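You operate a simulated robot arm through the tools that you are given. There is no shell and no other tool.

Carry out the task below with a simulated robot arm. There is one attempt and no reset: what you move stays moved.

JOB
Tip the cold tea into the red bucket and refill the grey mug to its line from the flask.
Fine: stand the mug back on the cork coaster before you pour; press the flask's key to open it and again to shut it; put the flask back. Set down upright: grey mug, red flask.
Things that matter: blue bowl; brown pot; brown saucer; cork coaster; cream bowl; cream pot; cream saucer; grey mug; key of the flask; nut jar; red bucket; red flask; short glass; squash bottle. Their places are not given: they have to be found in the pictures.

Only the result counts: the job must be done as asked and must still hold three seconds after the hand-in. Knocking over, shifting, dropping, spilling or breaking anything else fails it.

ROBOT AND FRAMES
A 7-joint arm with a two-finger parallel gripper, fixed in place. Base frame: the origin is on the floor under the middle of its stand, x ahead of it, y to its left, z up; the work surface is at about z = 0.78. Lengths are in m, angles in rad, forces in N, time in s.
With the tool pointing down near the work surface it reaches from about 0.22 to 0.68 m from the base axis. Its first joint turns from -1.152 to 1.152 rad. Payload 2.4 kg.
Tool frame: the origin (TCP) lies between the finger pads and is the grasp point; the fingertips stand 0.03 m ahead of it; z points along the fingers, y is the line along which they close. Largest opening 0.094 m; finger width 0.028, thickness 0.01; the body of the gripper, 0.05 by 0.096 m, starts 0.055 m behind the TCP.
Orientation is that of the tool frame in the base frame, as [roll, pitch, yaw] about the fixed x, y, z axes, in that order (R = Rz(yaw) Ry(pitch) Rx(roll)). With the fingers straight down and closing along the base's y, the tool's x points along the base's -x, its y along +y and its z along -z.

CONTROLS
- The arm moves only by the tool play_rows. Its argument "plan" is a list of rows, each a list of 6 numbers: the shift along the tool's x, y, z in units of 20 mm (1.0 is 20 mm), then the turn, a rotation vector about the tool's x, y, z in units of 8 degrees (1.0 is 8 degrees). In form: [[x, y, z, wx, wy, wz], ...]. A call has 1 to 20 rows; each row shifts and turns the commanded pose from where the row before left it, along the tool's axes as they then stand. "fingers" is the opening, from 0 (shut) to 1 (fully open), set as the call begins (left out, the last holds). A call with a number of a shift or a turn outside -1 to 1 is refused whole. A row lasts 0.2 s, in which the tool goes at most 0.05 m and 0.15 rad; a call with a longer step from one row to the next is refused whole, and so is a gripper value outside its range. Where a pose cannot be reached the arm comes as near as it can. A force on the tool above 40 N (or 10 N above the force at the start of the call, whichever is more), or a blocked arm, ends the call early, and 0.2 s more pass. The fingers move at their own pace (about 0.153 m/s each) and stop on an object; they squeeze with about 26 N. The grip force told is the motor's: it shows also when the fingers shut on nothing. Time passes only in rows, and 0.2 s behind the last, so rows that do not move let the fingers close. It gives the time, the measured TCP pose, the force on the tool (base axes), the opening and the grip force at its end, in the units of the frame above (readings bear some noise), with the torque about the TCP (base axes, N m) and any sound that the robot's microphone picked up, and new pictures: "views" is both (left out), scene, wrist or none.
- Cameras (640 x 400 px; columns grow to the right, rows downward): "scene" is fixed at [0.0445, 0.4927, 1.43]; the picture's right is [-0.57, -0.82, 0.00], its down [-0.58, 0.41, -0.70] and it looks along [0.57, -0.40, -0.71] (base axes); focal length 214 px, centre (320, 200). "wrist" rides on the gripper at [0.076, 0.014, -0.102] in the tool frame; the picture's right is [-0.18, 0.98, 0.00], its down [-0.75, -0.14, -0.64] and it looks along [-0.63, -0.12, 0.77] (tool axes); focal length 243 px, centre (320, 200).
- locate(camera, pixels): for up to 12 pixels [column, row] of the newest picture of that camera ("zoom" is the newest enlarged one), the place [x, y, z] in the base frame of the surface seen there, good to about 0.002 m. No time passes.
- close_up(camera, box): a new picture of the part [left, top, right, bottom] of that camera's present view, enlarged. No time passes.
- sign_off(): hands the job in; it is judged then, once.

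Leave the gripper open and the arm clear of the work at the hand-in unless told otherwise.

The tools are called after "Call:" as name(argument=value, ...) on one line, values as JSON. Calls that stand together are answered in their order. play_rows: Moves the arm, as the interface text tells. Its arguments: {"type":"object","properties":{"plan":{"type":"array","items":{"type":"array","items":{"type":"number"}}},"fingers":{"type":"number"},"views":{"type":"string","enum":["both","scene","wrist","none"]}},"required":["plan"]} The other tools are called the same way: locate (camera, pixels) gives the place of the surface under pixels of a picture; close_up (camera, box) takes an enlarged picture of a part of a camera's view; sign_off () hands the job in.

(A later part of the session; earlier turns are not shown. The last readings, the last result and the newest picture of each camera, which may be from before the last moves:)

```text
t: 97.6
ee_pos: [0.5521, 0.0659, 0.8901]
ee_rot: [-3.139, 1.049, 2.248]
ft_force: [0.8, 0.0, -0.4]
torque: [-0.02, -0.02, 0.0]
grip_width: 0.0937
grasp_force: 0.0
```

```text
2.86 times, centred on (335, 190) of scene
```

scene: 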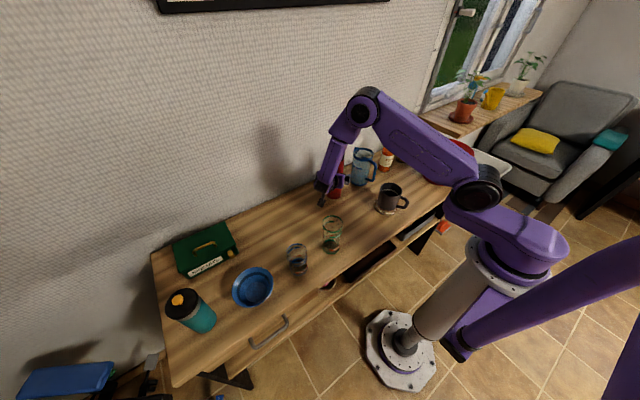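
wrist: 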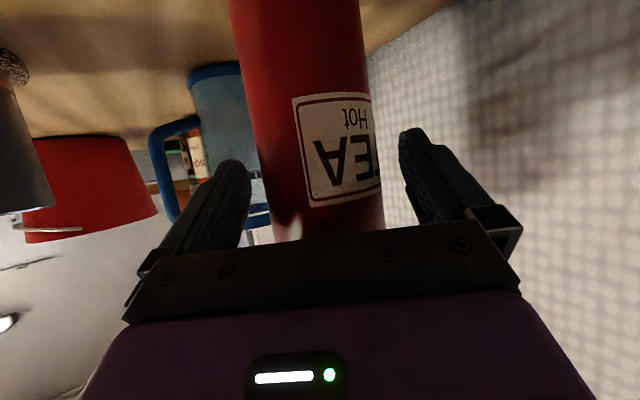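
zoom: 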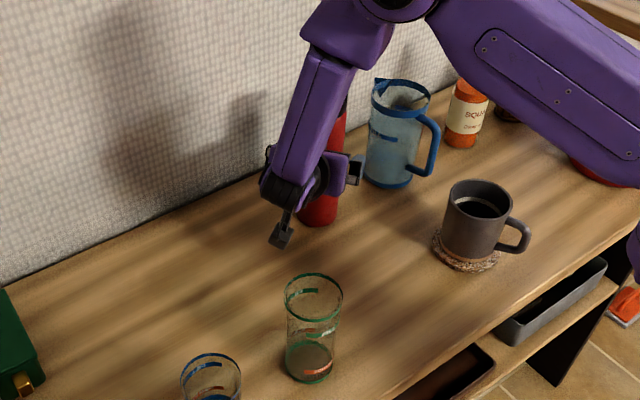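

The fingers straddle the flask without contact at (0.552,0.066,0.890). I close on it.

Call:
play_rows(plan=[[0, 0, 0, 0, 0, 0], [0, 0, 0, 0, 0, 0], [0, 0, 0, 0, 0, 0]], fingers=0, views="wrist")

```text
t: 98.4
ee_pos: [0.553, 0.0669, 0.8901]
ee_rot: [-3.139, 1.05, 2.25]
ft_force: [2.6, 1.1, 0.5]
torque: [0.0, -0.1, 0.02]
grip_width: 0.0659
grasp_force: 26.9
```

wrist: 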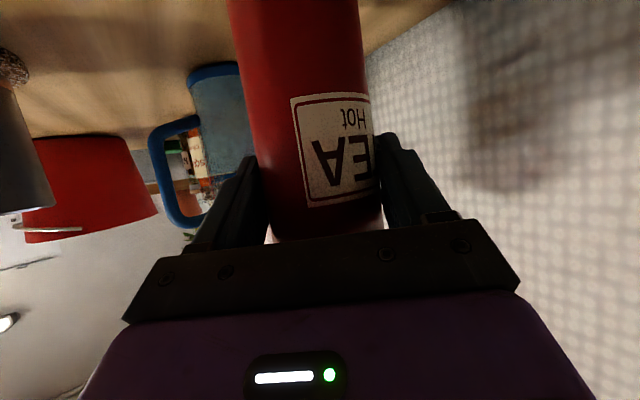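

Gripped at 0.066 with 27 N. I lift 1 cm straight up (along tool -x/-z) and read weight and torque.

Call:
play_rows(plan=[[-0.13, 0, -0.075, 0, 0, 0], [-0.217, 0, -0.125, 0, 0, 0], [-0.217, 0, -0.125, 0, 0, 0], [0, 0, 0, 0, 0, 0]], views="none")

```text
t: 99.4
ee_pos: [0.5532, 0.0655, 0.9028]
ee_rot: [-3.137, 1.049, 2.25]
ft_force: [0.0, 0.3, -5.7]
torque: [0.02, 0.01, -0.03]
grip_width: 0.0662
grasp_force: 25.7
```

Weight ≈5.7 N, no twist. I lift to z≈1.10, flask upright.

Call:
play_rows(plan=[[-0.6, 0, -0.346, 0, 0, 0], [-0.866, 0, -0.5, 0, 0, 0], [-0.866, 0, -0.5, 0, 0, 0], [-0.866, 0, -0.5, 0, 0, 0], [-0.866, 0, -0.5, 0, 0, 0], [-0.866, 0, -0.5, 0, 0, 0], [-0.866, 0, -0.5, 0, 0, 0], [-0.866, 0, -0.5, 0, 0, 0], [-0.866, 0, -0.5, 0, 0, 0], [-0.6, 0, -0.346, 0, 0, 0], [-0.2, 0, -0.115, 0, 0, 0]], views="both")

```text
t: 101.8
ee_pos: [0.5538, 0.0657, 1.0949]
ee_rot: [-3.137, 1.05, 2.249]
ft_force: [-0.1, 0.3, -5.5]
torque: [0.04, 0.04, -0.01]
grip_width: 0.0659
grasp_force: 26.2
```

scene: 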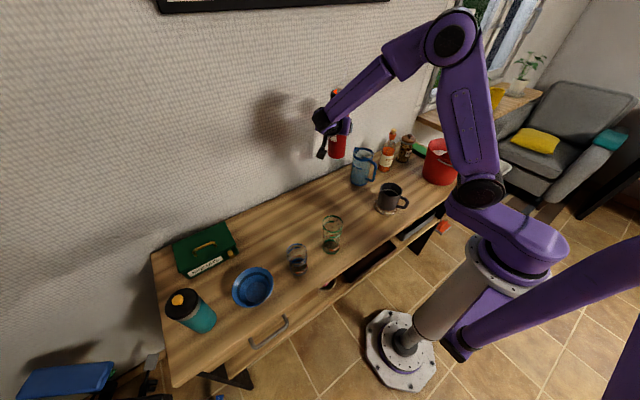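
wrist: 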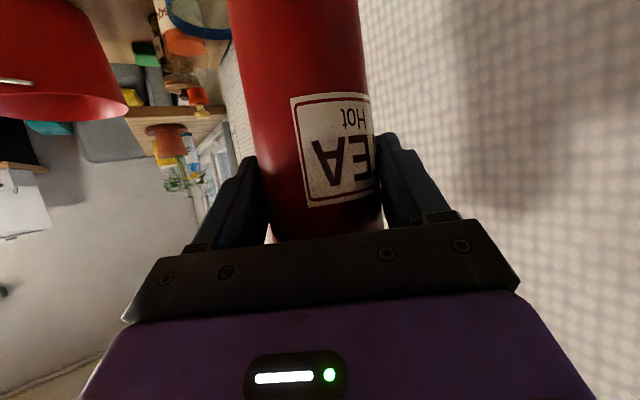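

Now the transit: I turn the upright flask about the vertical by 56° (7 rows), then move it toward the pre-pour point (0.349,-0.120).

Call:
play_rows(plan=[[0, 0, 0, -0.861, 0, -0.497], [0, 0, 0, -0.861, 0, -0.497], [0, 0, 0, -0.861, 0, -0.497], [0, 0, 0, -0.861, 0, -0.497], [0, 0, 0, -0.861, 0, -0.497], [0, 0, 0, -0.861, 0, -0.497], [0, 0, 0, -0.861, 0, -0.497]], views="scene")

```text
t: 103.4
ee_pos: [0.5513, 0.0668, 1.0954]
ee_rot: [-3.137, 1.045, -3.058]
ft_force: [-0.1, 0.0, -4.5]
torque: [-0.02, 0.03, -0.01]
grip_width: 0.0658
grasp_force: 25.9
```

scene: 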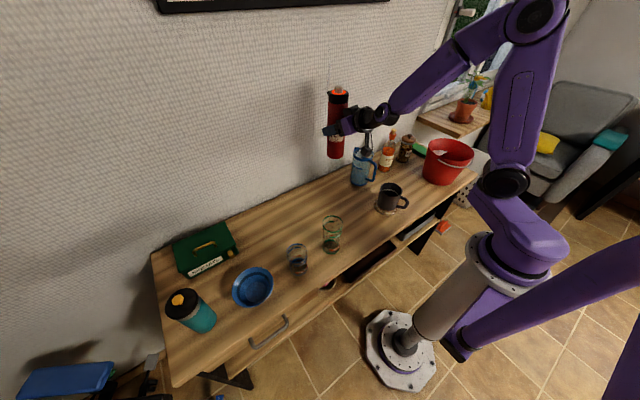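

Good: azimuth now ≈+5°, flask upright. Now the translation, 14 rows.

Call:
play_rows(plan=[[0.2, -0.3, -0.34, 0, 0, 0], [0.391, -0.605, -0.677, 0, 0, 0], [0.391, -0.605, -0.677, 0, 0, 0], [0.391, -0.605, -0.677, 0, 0, 0], [0.391, -0.605, -0.677, 0, 0, 0], [0.391, -0.605, -0.677, 0, 0, 0], [0.391, -0.605, -0.677, 0, 0, 0], [0.391, -0.605, -0.677, 0, 0, 0], [0.391, -0.605, -0.677, 0, 0, 0], [0.391, -0.605, -0.677, 0, 0, 0], [0.391, -0.605, -0.677, 0, 0, 0], [0.391, -0.605, -0.677, 0, 0, 0], [0.391, -0.605, -0.677, 0, 0, 0], [0.391, -0.605, -0.677, 0, 0, 0], [0.2, -0.3, -0.34, 0, 0, 0]], views="scene")

```text
t: 106.6
ee_pos: [0.4133, -0.0743, 1.1242]
ee_rot: [-3.134, 1.044, -3.061]
ft_force: [0.4, 0.5, -5.8]
torque: [-0.01, 0.05, -0.01]
grip_width: 0.0657
grasp_force: 25.7
out of reach, approached as far as the arm can: row 10, 11, 12, 13, 14, 15
```

scene: 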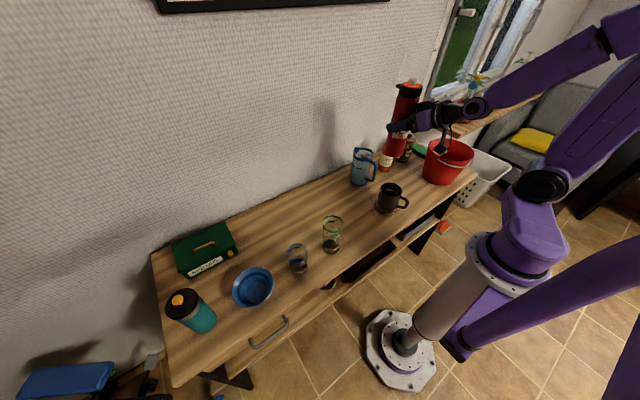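

The arm's fold limit stopped it at (0.413,-0.074,1.124) with the tool facing ahead; the flask is still upright. I now do the second half of the turn (7 rows), which gives the wrist more room.

Call:
play_rows(plan=[[0, 0, 0, -0.861, 0, -0.497], [0, 0, 0, -0.861, 0, -0.497], [0, 0, 0, -0.861, 0, -0.497], [0, 0, 0, -0.861, 0, -0.497], [0, 0, 0, -0.861, 0, -0.497], [0, 0, 0, -0.861, 0, -0.497], [0, 0, 0, -0.861, 0, -0.497]], views="both")

```text
t: 108.2
ee_pos: [0.3557, 0.0941, 1.1105]
ee_rot: [-3.133, 1.044, -2.572]
ft_force: [0.2, -0.4, -6.1]
torque: [-0.04, 0.05, 0.0]
grip_width: 0.0658
grasp_force: 25.9
out of reach, approached as far as the arm can: row 1, 2, 3, 4, 5, 6, 7
```

scene: 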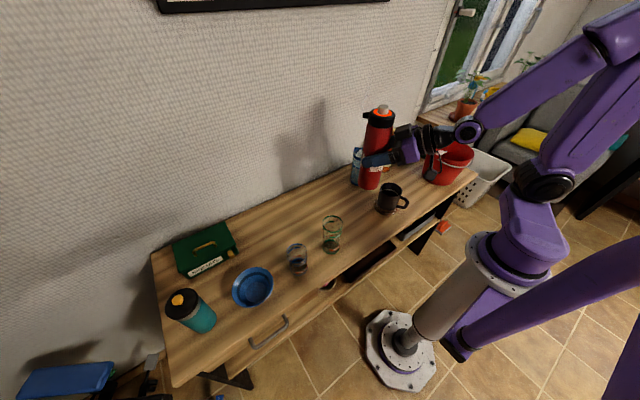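
wrist: 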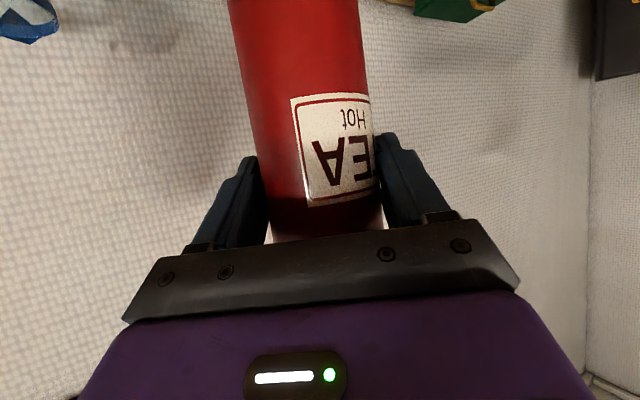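

The inner limit pushed the tool to (0.356,0.094,1.11), azimuth ≈33°, flask still upright. I move it outward to x≈0.45 and then to y≈-0.05, where the wrist has room.

Call:
play_rows(plan=[[-0.397, -0.508, 0.688, 0, 0, 0], [-0.397, -0.508, 0.688, 0, 0, 0], [-0.397, -0.508, 0.688, 0, 0, 0], [-0.397, -0.508, 0.688, 0, 0, 0], [-0.397, -0.508, 0.688, 0, 0, 0]], views="scene")

```text
t: 109.4
ee_pos: [0.3835, 0.1147, 1.1088]
ee_rot: [-3.133, 1.044, -2.575]
ft_force: [0.8, 0.4, -5.4]
torque: [-0.03, 0.06, -0.02]
grip_width: 0.0659
grasp_force: 25.6
out of reach, approached as far as the arm can: row 1, 2, 3, 4, 5
```

scene: 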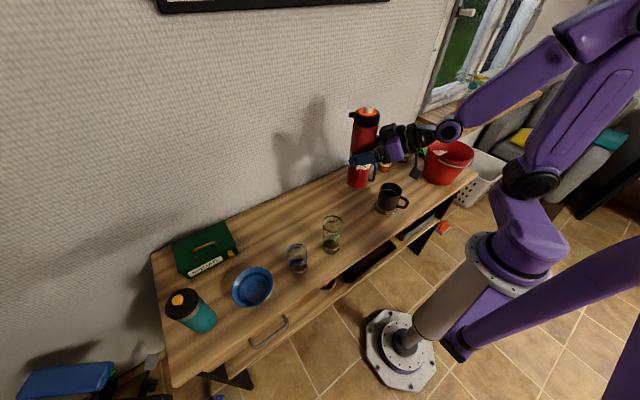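

It is still held by some joint limit. I undo the last turn: 4 rows back about the vertical, no shift.

Call:
play_rows(plan=[[0, 0, 0, 0.861, 0, 0.497], [0, 0, 0, 0.861, 0, 0.497], [0, 0, 0, 0.861, 0, 0.497], [0, 0, 0, 0.861, 0, 0.497]], views="scene")

```text
t: 110.4
ee_pos: [0.3836, 0.1138, 1.1081]
ee_rot: [-3.132, 1.047, -3.128]
ft_force: [0.0, -0.3, -5.0]
torque: [0.02, 0.05, 0.02]
grip_width: 0.066
grasp_force: 26.0
```

scene: 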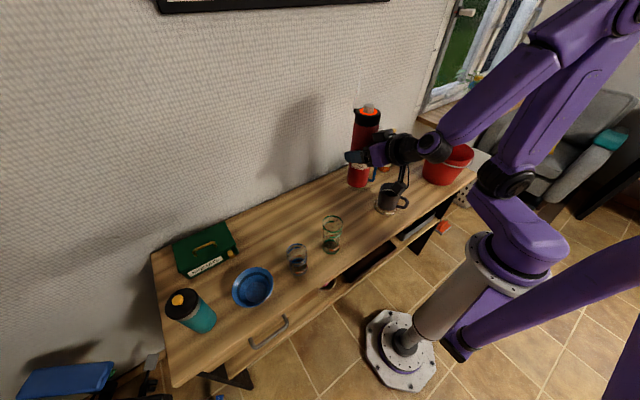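

Now it follows again (azimuth ≈1°, (0.384,0.114,1.108), upright). Turning left past the arm's plane is blocked, but turning right worked before, so I will instead pour from the +y side, turning the tool toward azimuth -100°. First 7 rows right.

Call:
play_rows(plan=[[0, 0, 0, 0.861, 0, 0.497], [0, 0, 0, 0.861, 0, 0.497], [0, 0, 0, 0.861, 0, 0.497], [0, 0, 0, 0.861, 0, 0.497], [0, 0, 0, 0.861, 0, 0.497], [0, 0, 0, 0.861, 0, 0.497], [0, 0, 0, 0.861, 0, 0.497]], views="scene")

```text
t: 112.0
ee_pos: [0.3838, 0.1138, 1.1079]
ee_rot: [-3.138, 1.05, 2.178]
ft_force: [-0.7, 0.1, -6.6]
torque: [0.03, 0.03, 0.01]
grip_width: 0.0658
grasp_force: 26.0
```

scene: 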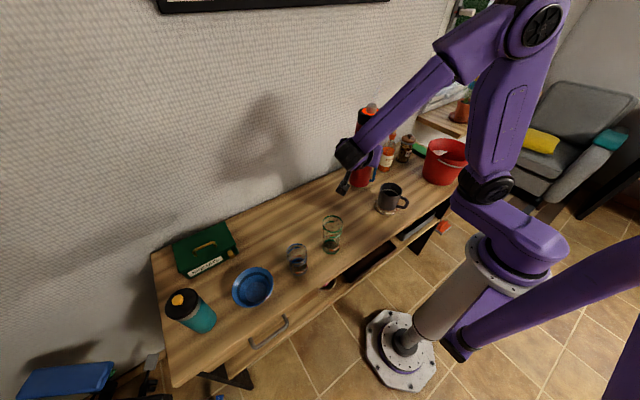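

That works (azimuth ≈-55°). Six more rows to about -103°.

Call:
play_rows(plan=[[0, 0, 0, 0.861, 0, 0.497], [0, 0, 0, 0.861, 0, 0.497], [0, 0, 0, 0.861, 0, 0.497], [0, 0, 0, 0.861, 0, 0.497], [0, 0, 0, 0.861, 0, 0.497], [0, 0, 0, 0.861, 0, 0.497]], views="both")

```text
t: 113.4
ee_pos: [0.384, 0.1135, 1.1087]
ee_rot: [3.139, 1.053, 1.337]
ft_force: [0.2, 0.3, -5.2]
torque: [0.05, -0.02, -0.01]
grip_width: 0.0658
grasp_force: 26.2
```

scene: 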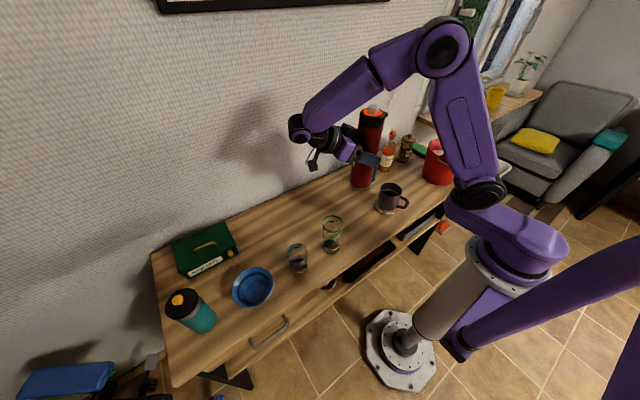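
wrist: 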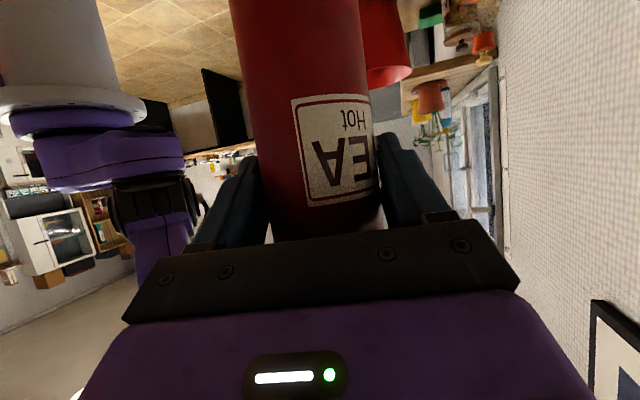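

Azimuth ≈-103°, flask upright, spout now pointing toward -y. I move to the pre-pour point (0.390,-0.016,1.109), spout tip over the mug.

Call:
play_rows(plan=[[-0.444, 0.256, 0.769, 0, 0, 0], [-0.444, 0.256, 0.769, 0, 0, 0], [-0.444, 0.256, 0.769, 0, 0, 0], [-0.444, 0.256, 0.769, 0, 0, 0], [-0.444, 0.256, 0.769, 0, 0, 0], [-0.444, 0.256, 0.769, 0, 0, 0], [-0.444, 0.256, 0.769, 0, 0, 0], [0, 0, 0, 0, 0, 0]], views="both")

Call:
close_up(camera="scene", box=[330, 90, 450, 220])

```text
t: 115.2
ee_pos: [0.3898, -0.0162, 1.1087]
ee_rot: [3.138, 1.051, 1.34]
ft_force: [0.2, 0.3, -5.3]
torque: [0.04, 0.03, 0.0]
grip_width: 0.0661
grasp_force: 25.7
```

scene: 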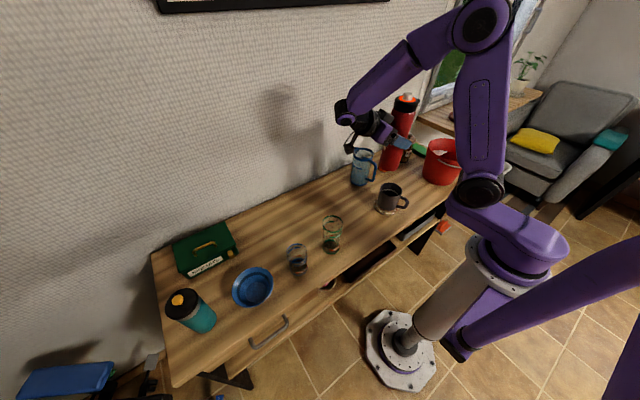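
wrist: 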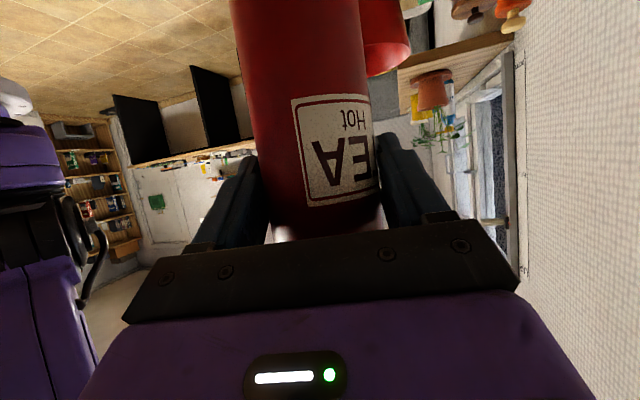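

```text
3.08 times, centred on (390, 155) of scene
```

zoom: 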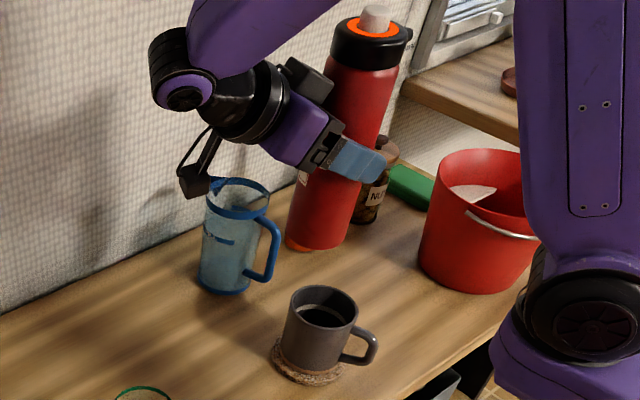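

The flask hangs upright with the spout (zoom about (408,33)) toward -y. I zoom on the cap to measure the spout tip in this pose.

Call:
close_up(camera="scene", box=[380, 85, 428, 115])

```text
13.33 times, centred on (404, 100) of scene
```

zoom: 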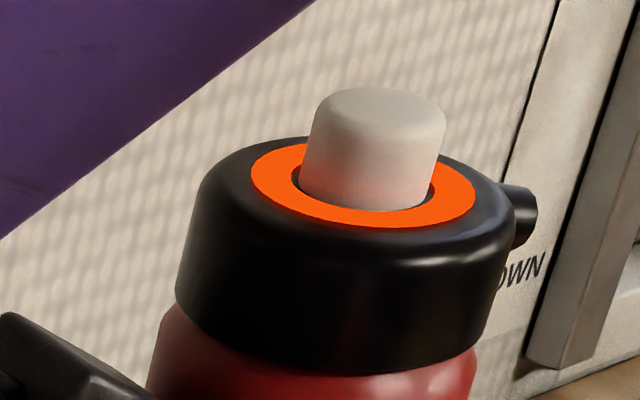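

Call:
locate(camera="zoom", pixels=[[525, 200], [533, 215], [520, 235], [522, 190], [380, 100], [255, 185], [470, 195], [330, 215], [510, 215]])

```text
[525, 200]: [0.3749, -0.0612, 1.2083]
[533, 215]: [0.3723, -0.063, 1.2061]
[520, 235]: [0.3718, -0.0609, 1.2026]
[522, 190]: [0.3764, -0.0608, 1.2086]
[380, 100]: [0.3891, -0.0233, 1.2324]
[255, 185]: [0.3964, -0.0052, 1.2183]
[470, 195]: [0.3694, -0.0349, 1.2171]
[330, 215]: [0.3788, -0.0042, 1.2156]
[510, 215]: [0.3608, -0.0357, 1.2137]
```

The spout tip is at about (0.377,-0.064,1.205), as predicted, so it lies over the mug. I tilt 16° about the spout tip and then descend 16 cm; still well below pouring tilt.

Call:
play_rows(plan=[[-0.006, 0, -0.744, 0, 1, 0], [-0.006, 0, -0.744, 0, 1, 0], [0.695, 0, 0.719, 0, 0, 0], [0.695, 0, 0.719, 0, 0, 0], [0.695, 0, 0.719, 0, 0, 0], [0.695, 0, 0.719, 0, 0, 0], [0.695, 0, 0.719, 0, 0, 0], [0.695, 0, 0.719, 0, 0, 0], [0.695, 0, 0.719, 0, 0, 0], [0.695, 0, 0.719, 0, 0, 0]], views="both")

Call:
close_up(camera="scene", box=[330, 110, 450, 230])

```text
t: 117.4
ee_pos: [0.396, 0.0079, 0.9659]
ee_rot: [3.138, 0.771, 1.34]
ft_force: [-0.3, 0.1, -5.0]
torque: [0.0, -0.01, -0.01]
grip_width: 0.0658
grasp_force: 26.1
```

scene: 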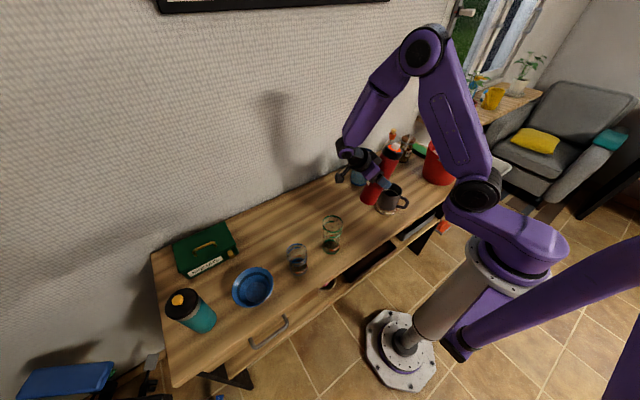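
wrist: 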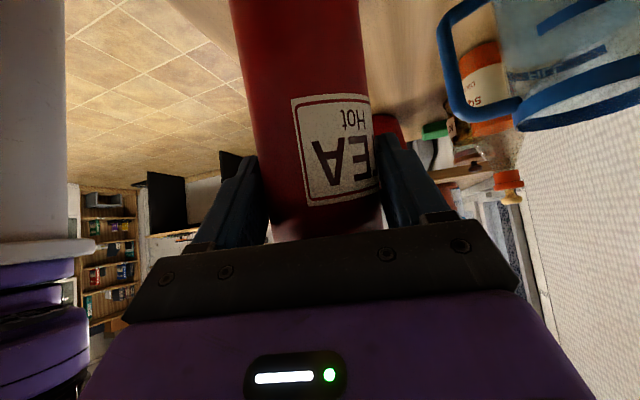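

```text
3.33 times, centred on (390, 170) of scene
```

zoom: 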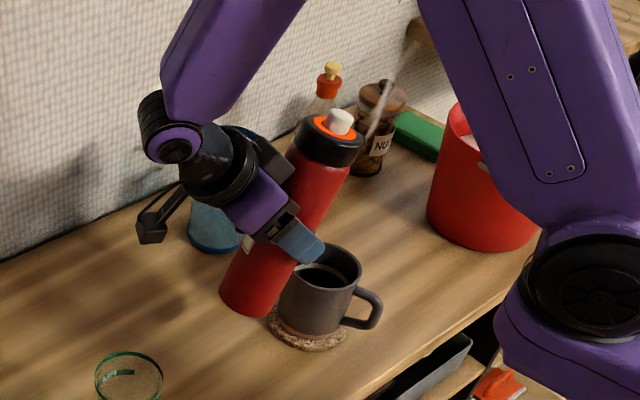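

All clear; steam rises from the spout. I tilt to 32° about the spout tip and lower the tip to z≈0.985.

Call:
play_rows(plan=[[-0.006, 0, -0.744, 0, 1, 0], [-0.006, 0, -0.744, 0, 1, 0], [0.469, 0, 0.883, 0, 0, 0], [0.469, 0, 0.883, 0, 0, 0], [0.469, 0, 0.883, 0, 0, 0], [0, 0, 0, 0, 0, 0]], views="scene")

Call:
close_up(camera="scene", box=[340, 130, 436, 220])

```text
t: 118.8
ee_pos: [0.3991, 0.0273, 0.9291]
ee_rot: [3.14, 0.493, 1.339]
ft_force: [-0.2, 1.2, -6.8]
torque: [0.03, 0.01, -0.02]
grip_width: 0.0658
grasp_force: 26.6
```

scene: 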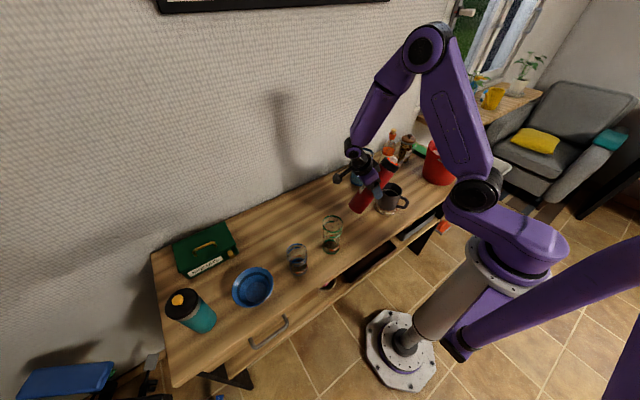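

```text
4.44 times, centred on (388, 175) of scene
```

zoom: 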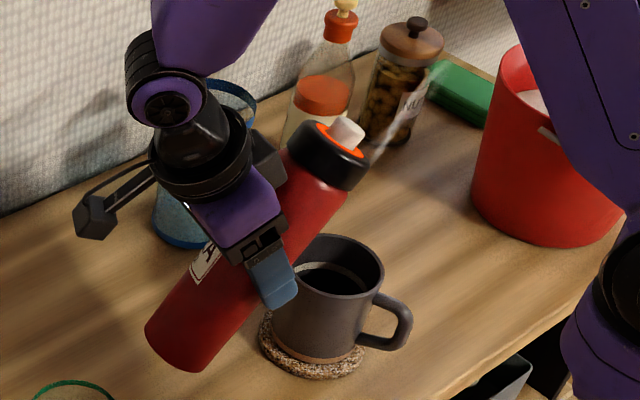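

Very good view of the mug. I tilt one more row (40°) and lower the tip to z≈0.955.

Call:
play_rows(plan=[[-0.006, 0, -0.744, 0, 1, 0], [0.257, 0, 0.705, 0, 0, 0], [0.257, 0, 0.705, 0, 0, 0], [0, 0, 0, 0, 0, 0], [0, 0, 0, 0, 0, 0]], views="scene")

Call:
close_up(camera="scene", box=[340, 130, 436, 220])

```text
t: 120.0
ee_pos: [0.4009, 0.033, 0.913]
ee_rot: [3.14, 0.353, 1.341]
ft_force: [0.1, 0.5, -5.6]
torque: [0.03, -0.02, -0.02]
grip_width: 0.0659
grasp_force: 26.1
```

scene: 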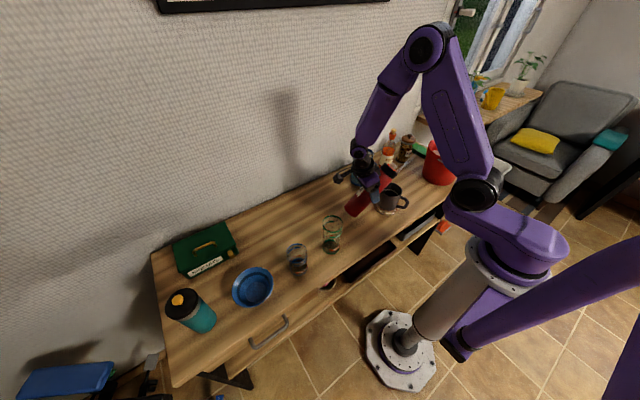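

```text
4.44 times, centred on (388, 175) of scene
```

zoom: 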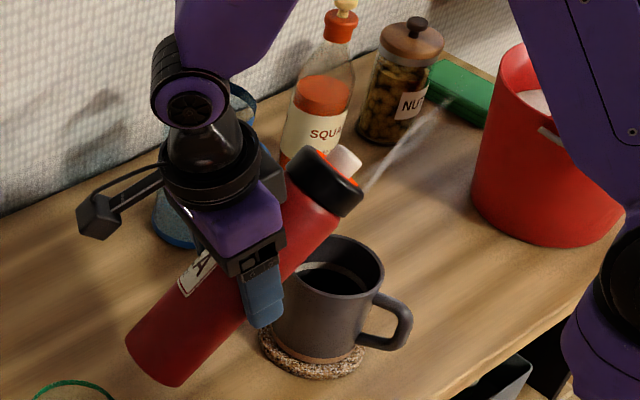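

No flow yet at 40°. One more row to 48° and 2 cm lower (tip z≈0.935).

Call:
play_rows(plan=[[-0.006, 0, -0.744, 0, 1, 0], [0.208, 0, 0.978, 0, 0, 0], [0, 0, 0, 0, 0, 0], [0, 0, 0, 0, 0, 0]], views="scene")

Call:
close_up(camera="scene", box=[340, 130, 436, 220])

```text
t: 121.0
ee_pos: [0.4023, 0.0372, 0.9056]
ee_rot: [3.141, 0.213, 1.339]
ft_force: [0.1, 0.2, -5.9]
torque: [0.0, -0.03, 0.02]
grip_width: 0.0658
grasp_force: 26.1
```

scene: 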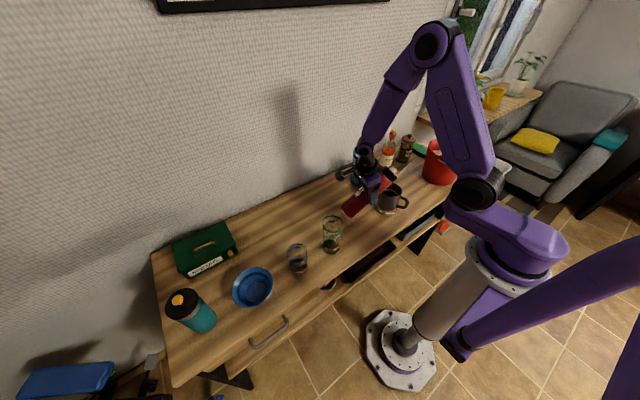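

```text
4.44 times, centred on (388, 175) of scene
```

zoom: 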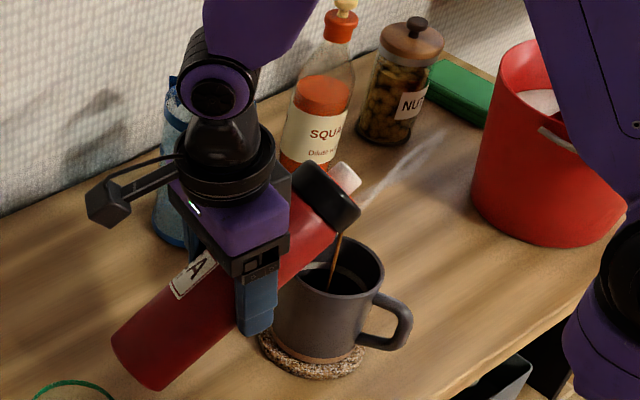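

A thin brown stream now runs from the spout into the mug. I hold this tilt for 1 s and look at the level.

Call:
play_rows(plan=[[0, 0, 0, 0, 0, 0], [0, 0, 0, 0, 0, 0], [0, 0, 0, 0, 0, 0], [0, 0, 0, 0, 0, 0]], views="scene")

Call:
close_up(camera="scene", box=[372, 170, 420, 200])

```text
t: 122.0
ee_pos: [0.4028, 0.0376, 0.9057]
ee_rot: [3.14, 0.214, 1.341]
ft_force: [0.2, 0.1, -5.4]
torque: [0.02, -0.02, -0.01]
grip_width: 0.0656
grasp_force: 26.1
```

scene: 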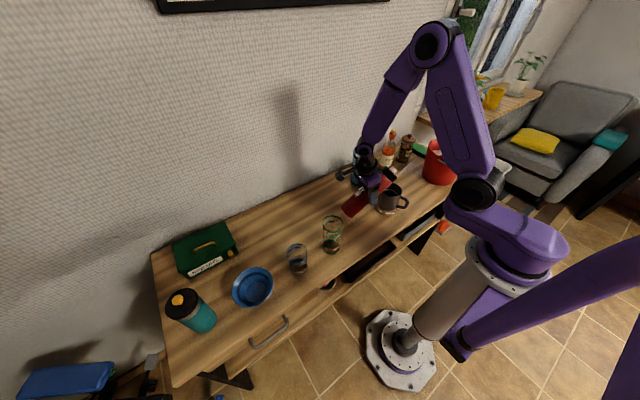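

```text
13.33 times, centred on (396, 185) of scene
```

zoom: 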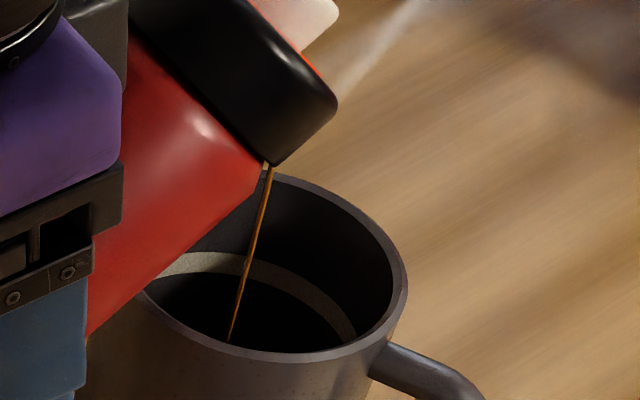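

The stream is thin and falls into the mug. I check where it lands and what surface lies below.

Call:
locate(camera="zoom", pixels=[[268, 180], [258, 220], [246, 270], [236, 310], [290, 330], [270, 340], [310, 320], [300, 280], [330, 320], [200, 300]])

```text
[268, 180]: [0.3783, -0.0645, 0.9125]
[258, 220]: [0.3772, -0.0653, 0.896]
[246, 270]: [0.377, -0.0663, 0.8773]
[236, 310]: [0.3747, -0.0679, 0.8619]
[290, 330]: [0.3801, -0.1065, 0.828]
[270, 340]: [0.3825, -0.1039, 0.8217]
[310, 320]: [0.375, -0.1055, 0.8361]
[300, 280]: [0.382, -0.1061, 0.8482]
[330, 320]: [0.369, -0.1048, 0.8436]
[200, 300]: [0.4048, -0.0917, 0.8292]
```

The stream falls right at the mug's centre line (0.375,-0.068). I hold 2 s more.

Call:
play_rows(plan=[[0, 0, 0, 0, 0, 0], [0, 0, 0, 0, 0, 0], [0, 0, 0, 0, 0, 0], [0, 0, 0, 0, 0, 0], [0, 0, 0, 0, 0, 0], [0, 0, 0, 0, 0, 0], [0, 0, 0, 0, 0, 0], [0, 0, 0, 0, 0, 0], [0, 0, 0, 0, 0, 0]], views="scene")

Call:
close_up(camera="scene", box=[372, 170, 420, 200])

```text
t: 124.0
ee_pos: [0.4015, 0.0387, 0.9066]
ee_rot: [-3.141, 0.213, 1.341]
ft_force: [-0.7, 0.0, -5.5]
torque: [0.03, -0.02, 0.07]
grip_width: 0.0656
grasp_force: 26.0
```

scene: 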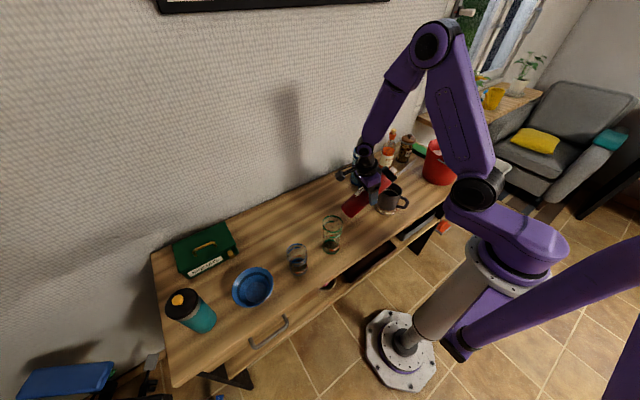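

```text
13.33 times, centred on (396, 185) of scene
```

zoom: 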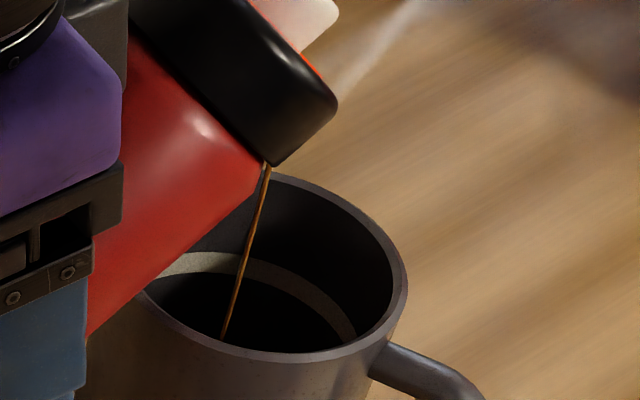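

The stream continues. I tilt 4° more about the tip and hold ~2 s.

Call:
play_rows(plan=[[-0.003, 0, -0.186, 0, 0.25, 0], [-0.003, 0, -0.186, 0, 0.25, 0], [0, 0, 0, 0, 0, 0], [0, 0, 0, 0, 0, 0], [0, 0, 0, 0, 0, 0], [0, 0, 0, 0, 0, 0], [0, 0, 0, 0, 0, 0], [0, 0, 0, 0, 0, 0], [0, 0, 0, 0, 0, 0], [0, 0, 0, 0, 0, 0]], views="scene")

Call:
close_up(camera="scene", box=[372, 170, 420, 200])

```text
t: 126.2
ee_pos: [0.4025, 0.0388, 0.9128]
ee_rot: [-3.142, 0.143, 1.339]
ft_force: [0.1, -0.3, -4.5]
torque: [0.04, -0.02, -0.03]
grip_width: 0.0655
grasp_force: 26.0
```

scene: 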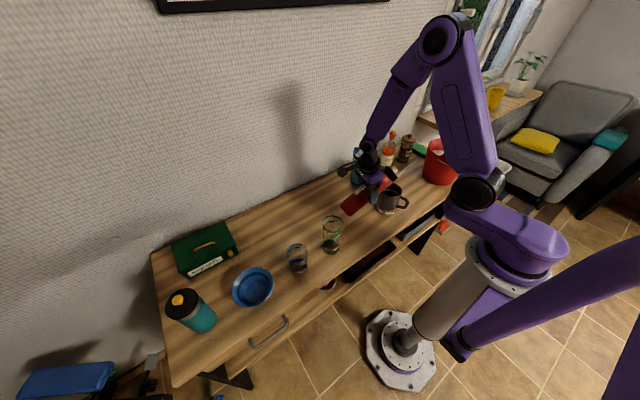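

```text
13.33 times, centred on (396, 185) of scene
```

zoom: 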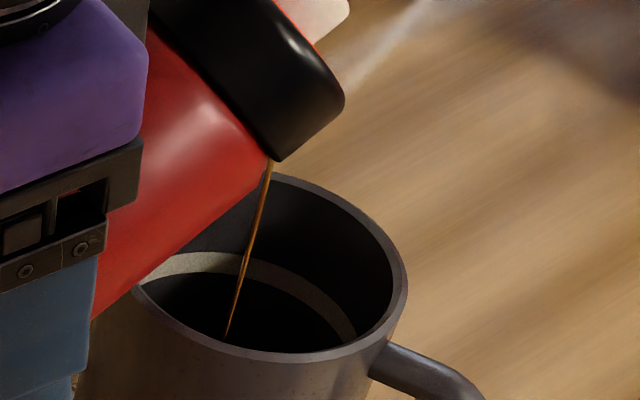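

I probe inside the mug for the liquid surface.

Call:
locate(camera="zoom", pixels=[[260, 340], [280, 345], [300, 343], [270, 320], [250, 330], [290, 300], [215, 300], [190, 305], [260, 275], [250, 190], [235, 300]])

```text
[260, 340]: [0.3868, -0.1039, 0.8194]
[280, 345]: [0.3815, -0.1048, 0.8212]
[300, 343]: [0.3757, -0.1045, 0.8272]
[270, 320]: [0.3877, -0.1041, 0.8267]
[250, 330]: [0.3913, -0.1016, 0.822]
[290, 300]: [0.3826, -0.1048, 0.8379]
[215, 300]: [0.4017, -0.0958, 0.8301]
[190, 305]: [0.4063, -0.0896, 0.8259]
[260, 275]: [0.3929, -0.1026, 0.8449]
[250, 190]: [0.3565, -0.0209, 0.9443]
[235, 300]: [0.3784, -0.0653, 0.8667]
```

The level is still below z≈0.82. I tilt 4° more (56°) and hold 2 s.

Call:
play_rows(plan=[[-0.003, 0, -0.186, 0, 0.25, 0], [-0.003, 0, -0.186, 0, 0.25, 0], [0, 0, 0, 0, 0, 0], [0, 0, 0, 0, 0, 0], [0, 0, 0, 0, 0, 0], [0, 0, 0, 0, 0, 0], [0, 0, 0, 0, 0, 0], [0, 0, 0, 0, 0, 0], [0, 0, 0, 0, 0, 0], [0, 0, 0, 0, 0, 0]], views="scene")

Call:
close_up(camera="scene", box=[372, 170, 420, 200])

```text
t: 128.4
ee_pos: [0.404, 0.039, 0.9199]
ee_rot: [-3.141, 0.073, 1.341]
ft_force: [1.0, 0.6, -5.3]
torque: [0.01, 0.03, -0.01]
grip_width: 0.0658
grasp_force: 25.9
```

scene: 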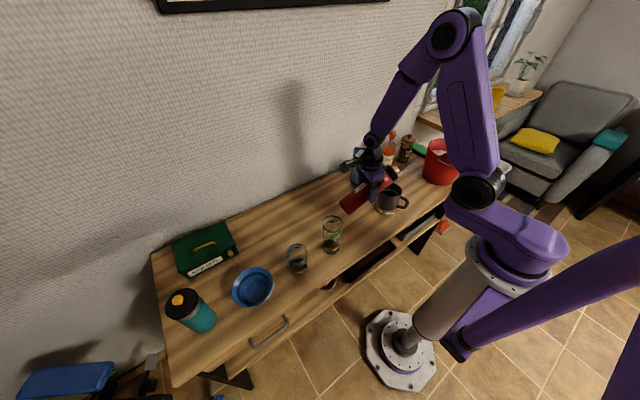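

```text
13.33 times, centred on (396, 185) of scene
```

zoom: 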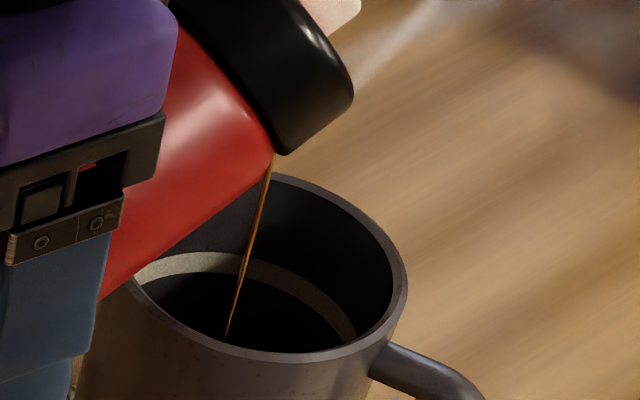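

Call:
locate(camera="zoom", pixels=[[228, 330], [232, 318], [260, 340], [280, 345], [300, 343], [250, 330], [270, 160], [200, 310], [170, 290]])

Call:
close_up(camera="scene", box=[378, 182, 410, 202])

```text
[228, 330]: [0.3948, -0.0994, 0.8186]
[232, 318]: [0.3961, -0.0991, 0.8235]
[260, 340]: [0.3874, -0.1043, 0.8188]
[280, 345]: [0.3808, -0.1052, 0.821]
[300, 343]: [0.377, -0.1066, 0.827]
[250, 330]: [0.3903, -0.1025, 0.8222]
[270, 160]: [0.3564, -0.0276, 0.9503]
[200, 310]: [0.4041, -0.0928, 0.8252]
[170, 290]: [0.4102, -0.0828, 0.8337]
```

```text
16.00 times, centred on (394, 192) of scene
```

zoom: 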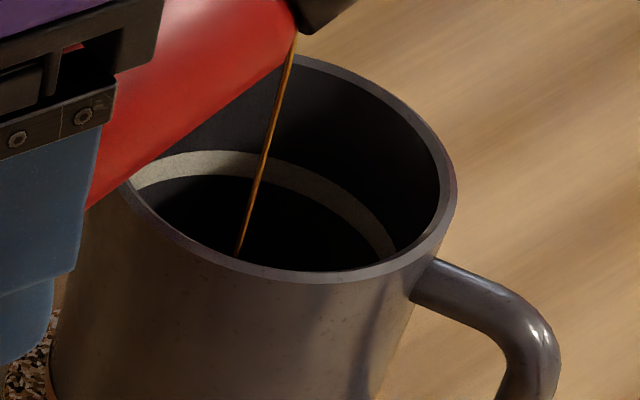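

The level is still under z≈0.818; the flow is slow and well aimed. I tilt to 64° about the tip and hold 3 s.

Call:
play_rows(plan=[[-0.003, 0, -0.186, 0, 0.25, 0], [-0.003, 0, -0.186, 0, 0.25, 0], [-0.003, 0, -0.186, 0, 0.25, 0], [-0.003, 0, -0.186, 0, 0.25, 0], [0, 0, 0, 0, 0, 0], [0, 0, 0, 0, 0, 0], [0, 0, 0, 0, 0, 0], [0, 0, 0, 0, 0, 0], [0, 0, 0, 0, 0, 0], [0, 0, 0, 0, 0, 0], [0, 0, 0, 0, 0, 0], [0, 0, 0, 0, 0, 0], [0, 0, 0, 0, 0, 0], [0, 0, 0, 0, 0, 0]], views="scene")

Call:
close_up(camera="scene", box=[372, 170, 420, 200])

```text
t: 131.4
ee_pos: [0.4026, 0.0401, 0.9345]
ee_rot: [-3.142, -0.065, 1.34]
ft_force: [0.9, 0.1, -4.9]
torque: [0.02, 0.0, 0.03]
grip_width: 0.0659
grasp_force: 25.9
```

scene: 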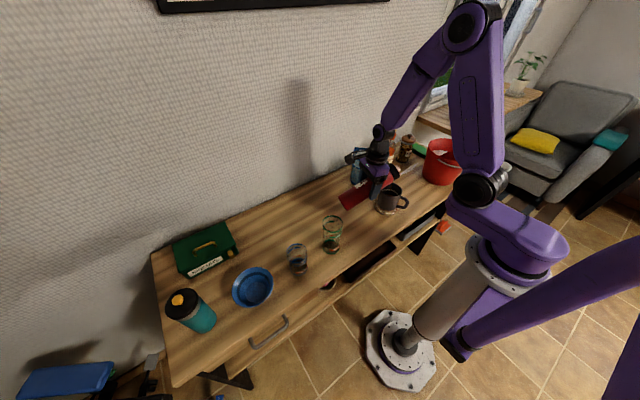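

```text
13.33 times, centred on (396, 185) of scene
```

zoom: 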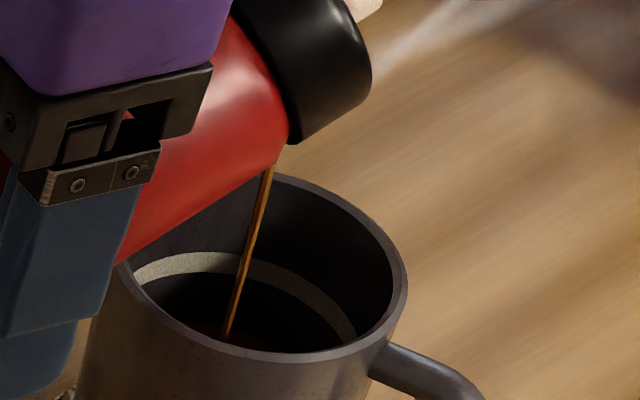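

The stream is thicker now and a brown surface begins to show near zoom (210,330). I measure it.

Call:
locate(camera="zoom", pixels=[[212, 330], [205, 325], [250, 345], [280, 345], [260, 335], [300, 340], [268, 180], [255, 230], [240, 300]])

```text
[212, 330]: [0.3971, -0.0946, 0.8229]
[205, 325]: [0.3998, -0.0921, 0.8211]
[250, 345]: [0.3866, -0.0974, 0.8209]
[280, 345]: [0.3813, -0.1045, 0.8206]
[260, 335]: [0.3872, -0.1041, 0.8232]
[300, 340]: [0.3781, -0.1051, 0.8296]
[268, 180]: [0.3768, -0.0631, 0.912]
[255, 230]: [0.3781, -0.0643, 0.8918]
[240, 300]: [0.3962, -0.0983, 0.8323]
```

The surface is at z≈0.821; the line's band is around z≈0.840–0.848. I hold 1 s more and re-measure for the rate.

Call:
play_rows(plan=[[0, 0, 0, 0, 0, 0], [0, 0, 0, 0, 0, 0], [0, 0, 0, 0, 0, 0], [0, 0, 0, 0, 0, 0]], views="scene")

Call:
close_up(camera="scene", box=[378, 182, 410, 202])

```text
t: 132.4
ee_pos: [0.4029, 0.0398, 0.934]
ee_rot: [3.141, -0.067, 1.341]
ft_force: [0.1, -0.6, -4.4]
torque: [0.01, -0.01, -0.01]
grip_width: 0.0658
grasp_force: 26.3
```

scene: 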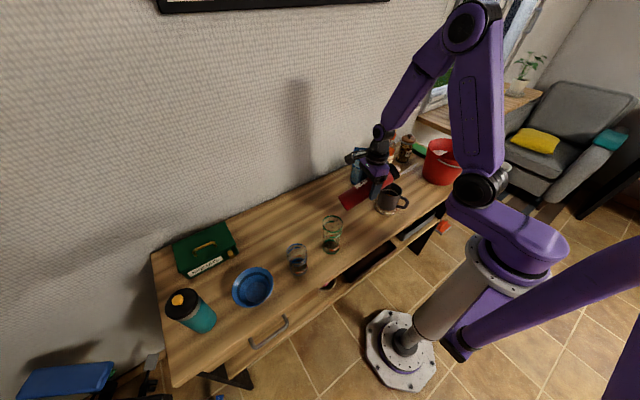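

```text
16.00 times, centred on (394, 192) of scene
```

zoom: 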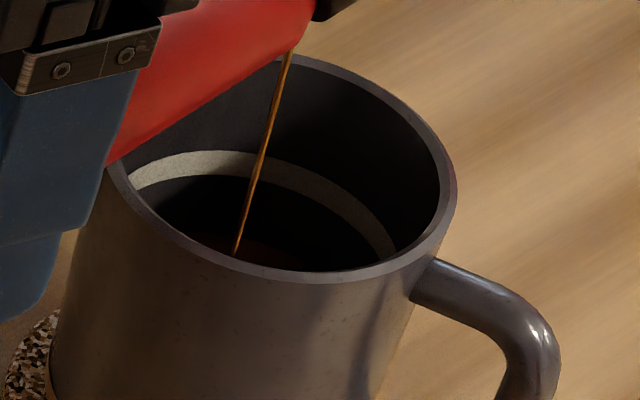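

Call:
locate(camera="zoom", pixels=[[265, 258], [250, 250], [215, 235], [300, 265], [280, 250], [195, 220], [240, 180], [240, 168], [240, 160], [300, 180], [350, 215], [380, 245]])

```text
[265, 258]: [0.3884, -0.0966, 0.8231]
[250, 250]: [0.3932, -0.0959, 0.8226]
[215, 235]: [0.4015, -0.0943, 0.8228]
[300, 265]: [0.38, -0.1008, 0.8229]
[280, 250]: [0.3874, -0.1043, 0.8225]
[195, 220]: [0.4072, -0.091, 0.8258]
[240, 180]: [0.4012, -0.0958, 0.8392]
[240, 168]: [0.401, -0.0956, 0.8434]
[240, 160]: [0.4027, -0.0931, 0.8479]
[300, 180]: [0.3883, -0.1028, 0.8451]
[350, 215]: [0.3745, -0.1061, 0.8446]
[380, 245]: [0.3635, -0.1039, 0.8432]
```

Level z≈0.823, rising ≈1.7 mm/s; the band spans z≈0.840–0.848 (middle ≈0.844). I hold 4 s.

Call:
play_rows(plan=[[0, 0, 0, 0, 0, 0], [0, 0, 0, 0, 0, 0], [0, 0, 0, 0, 0, 0], [0, 0, 0, 0, 0, 0], [0, 0, 0, 0, 0, 0], [0, 0, 0, 0, 0, 0], [0, 0, 0, 0, 0, 0], [0, 0, 0, 0, 0, 0], [0, 0, 0, 0, 0, 0], [0, 0, 0, 0, 0, 0], [0, 0, 0, 0, 0, 0], [0, 0, 0, 0, 0, 0], [0, 0, 0, 0, 0, 0], [0, 0, 0, 0, 0, 0], [0, 0, 0, 0, 0, 0], [0, 0, 0, 0, 0, 0], [0, 0, 0, 0, 0, 0], [0, 0, 0, 0, 0, 0], [0, 0, 0, 0, 0, 0]], views="scene")

Call:
close_up(camera="scene", box=[378, 182, 410, 202])

Call:
locate(camera="zoom", pixels=[[265, 258], [250, 245], [215, 230], [300, 262], [280, 245], [195, 215], [330, 255], [280, 225]])

```text
t: 136.4
ee_pos: [0.4028, 0.0385, 0.9355]
ee_rot: [-3.141, -0.066, 1.343]
ft_force: [0.6, 0.4, -3.8]
torque: [0.0, 0.01, 0.03]
grip_width: 0.0656
grasp_force: 25.9
```

scene: 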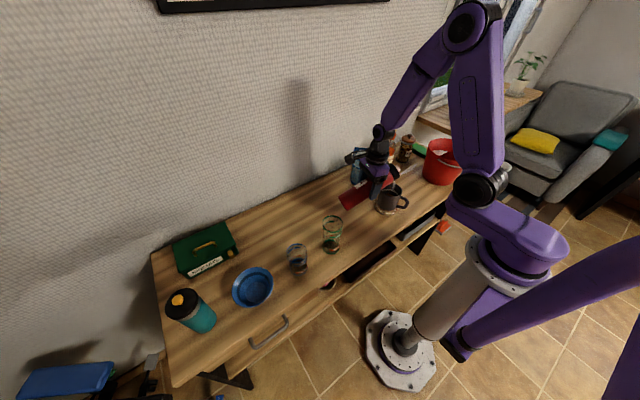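

```text
16.00 times, centred on (394, 192) of scene
```

zoom: 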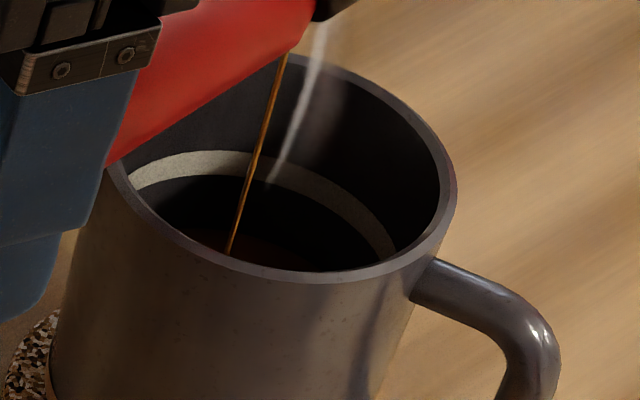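

```text
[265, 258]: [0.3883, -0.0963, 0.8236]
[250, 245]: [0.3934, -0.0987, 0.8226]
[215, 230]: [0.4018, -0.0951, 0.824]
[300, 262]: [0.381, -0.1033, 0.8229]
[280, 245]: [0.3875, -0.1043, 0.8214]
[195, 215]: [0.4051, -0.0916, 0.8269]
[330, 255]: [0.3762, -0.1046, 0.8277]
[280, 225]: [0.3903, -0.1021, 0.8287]
```

The level is z≈0.8235: the flow tapers at constant tilt, which gives good control. I tilt 4° more (68°) and hold 2.5 s.

Call:
play_rows(plan=[[-0.003, 0, -0.186, 0, 0.25, 0], [-0.003, 0, -0.186, 0, 0.25, 0], [0, 0, 0, 0, 0, 0], [0, 0, 0, 0, 0, 0], [0, 0, 0, 0, 0, 0], [0, 0, 0, 0, 0, 0], [0, 0, 0, 0, 0, 0], [0, 0, 0, 0, 0, 0], [0, 0, 0, 0, 0, 0], [0, 0, 0, 0, 0, 0], [0, 0, 0, 0, 0, 0], [0, 0, 0, 0, 0, 0]], views="scene")

Call:
close_up(camera="scene", box=[378, 182, 410, 202])

Call:
locate(camera="zoom", pixels=[[265, 258], [250, 245], [215, 230], [300, 262], [280, 245], [195, 215], [330, 255], [280, 225]])

```text
t: 139.0
ee_pos: [0.4035, 0.0384, 0.9428]
ee_rot: [-3.141, -0.136, 1.344]
ft_force: [-0.1, 0.1, -4.4]
torque: [0.02, 0.0, 0.05]
grip_width: 0.0658
grasp_force: 25.7
```

scene: 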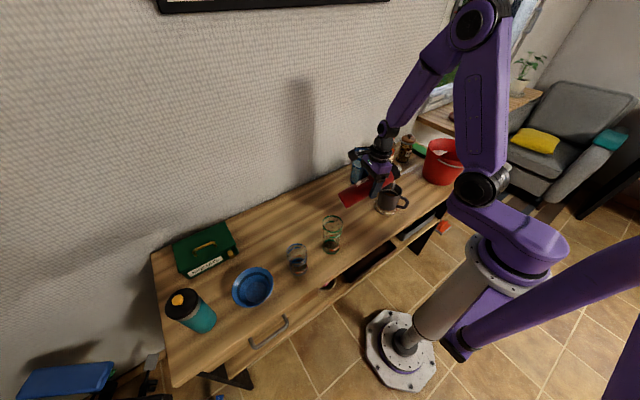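

```text
16.00 times, centred on (394, 192) of scene
```

zoom: 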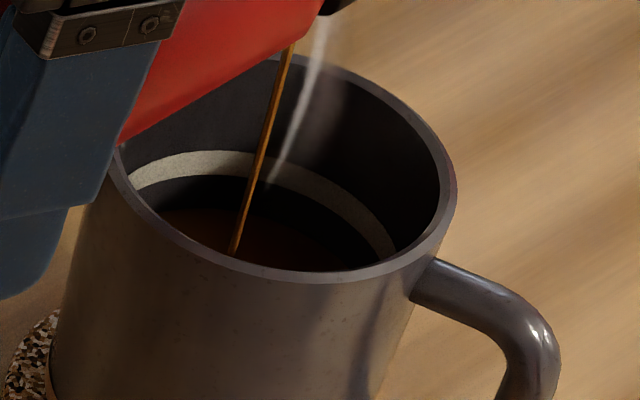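

```text
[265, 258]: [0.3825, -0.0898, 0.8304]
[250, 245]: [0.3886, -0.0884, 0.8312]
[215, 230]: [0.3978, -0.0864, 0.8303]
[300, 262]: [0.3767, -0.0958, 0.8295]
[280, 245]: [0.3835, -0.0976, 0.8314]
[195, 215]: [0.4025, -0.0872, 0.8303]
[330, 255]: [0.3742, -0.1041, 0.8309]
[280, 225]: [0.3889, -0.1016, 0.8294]
```

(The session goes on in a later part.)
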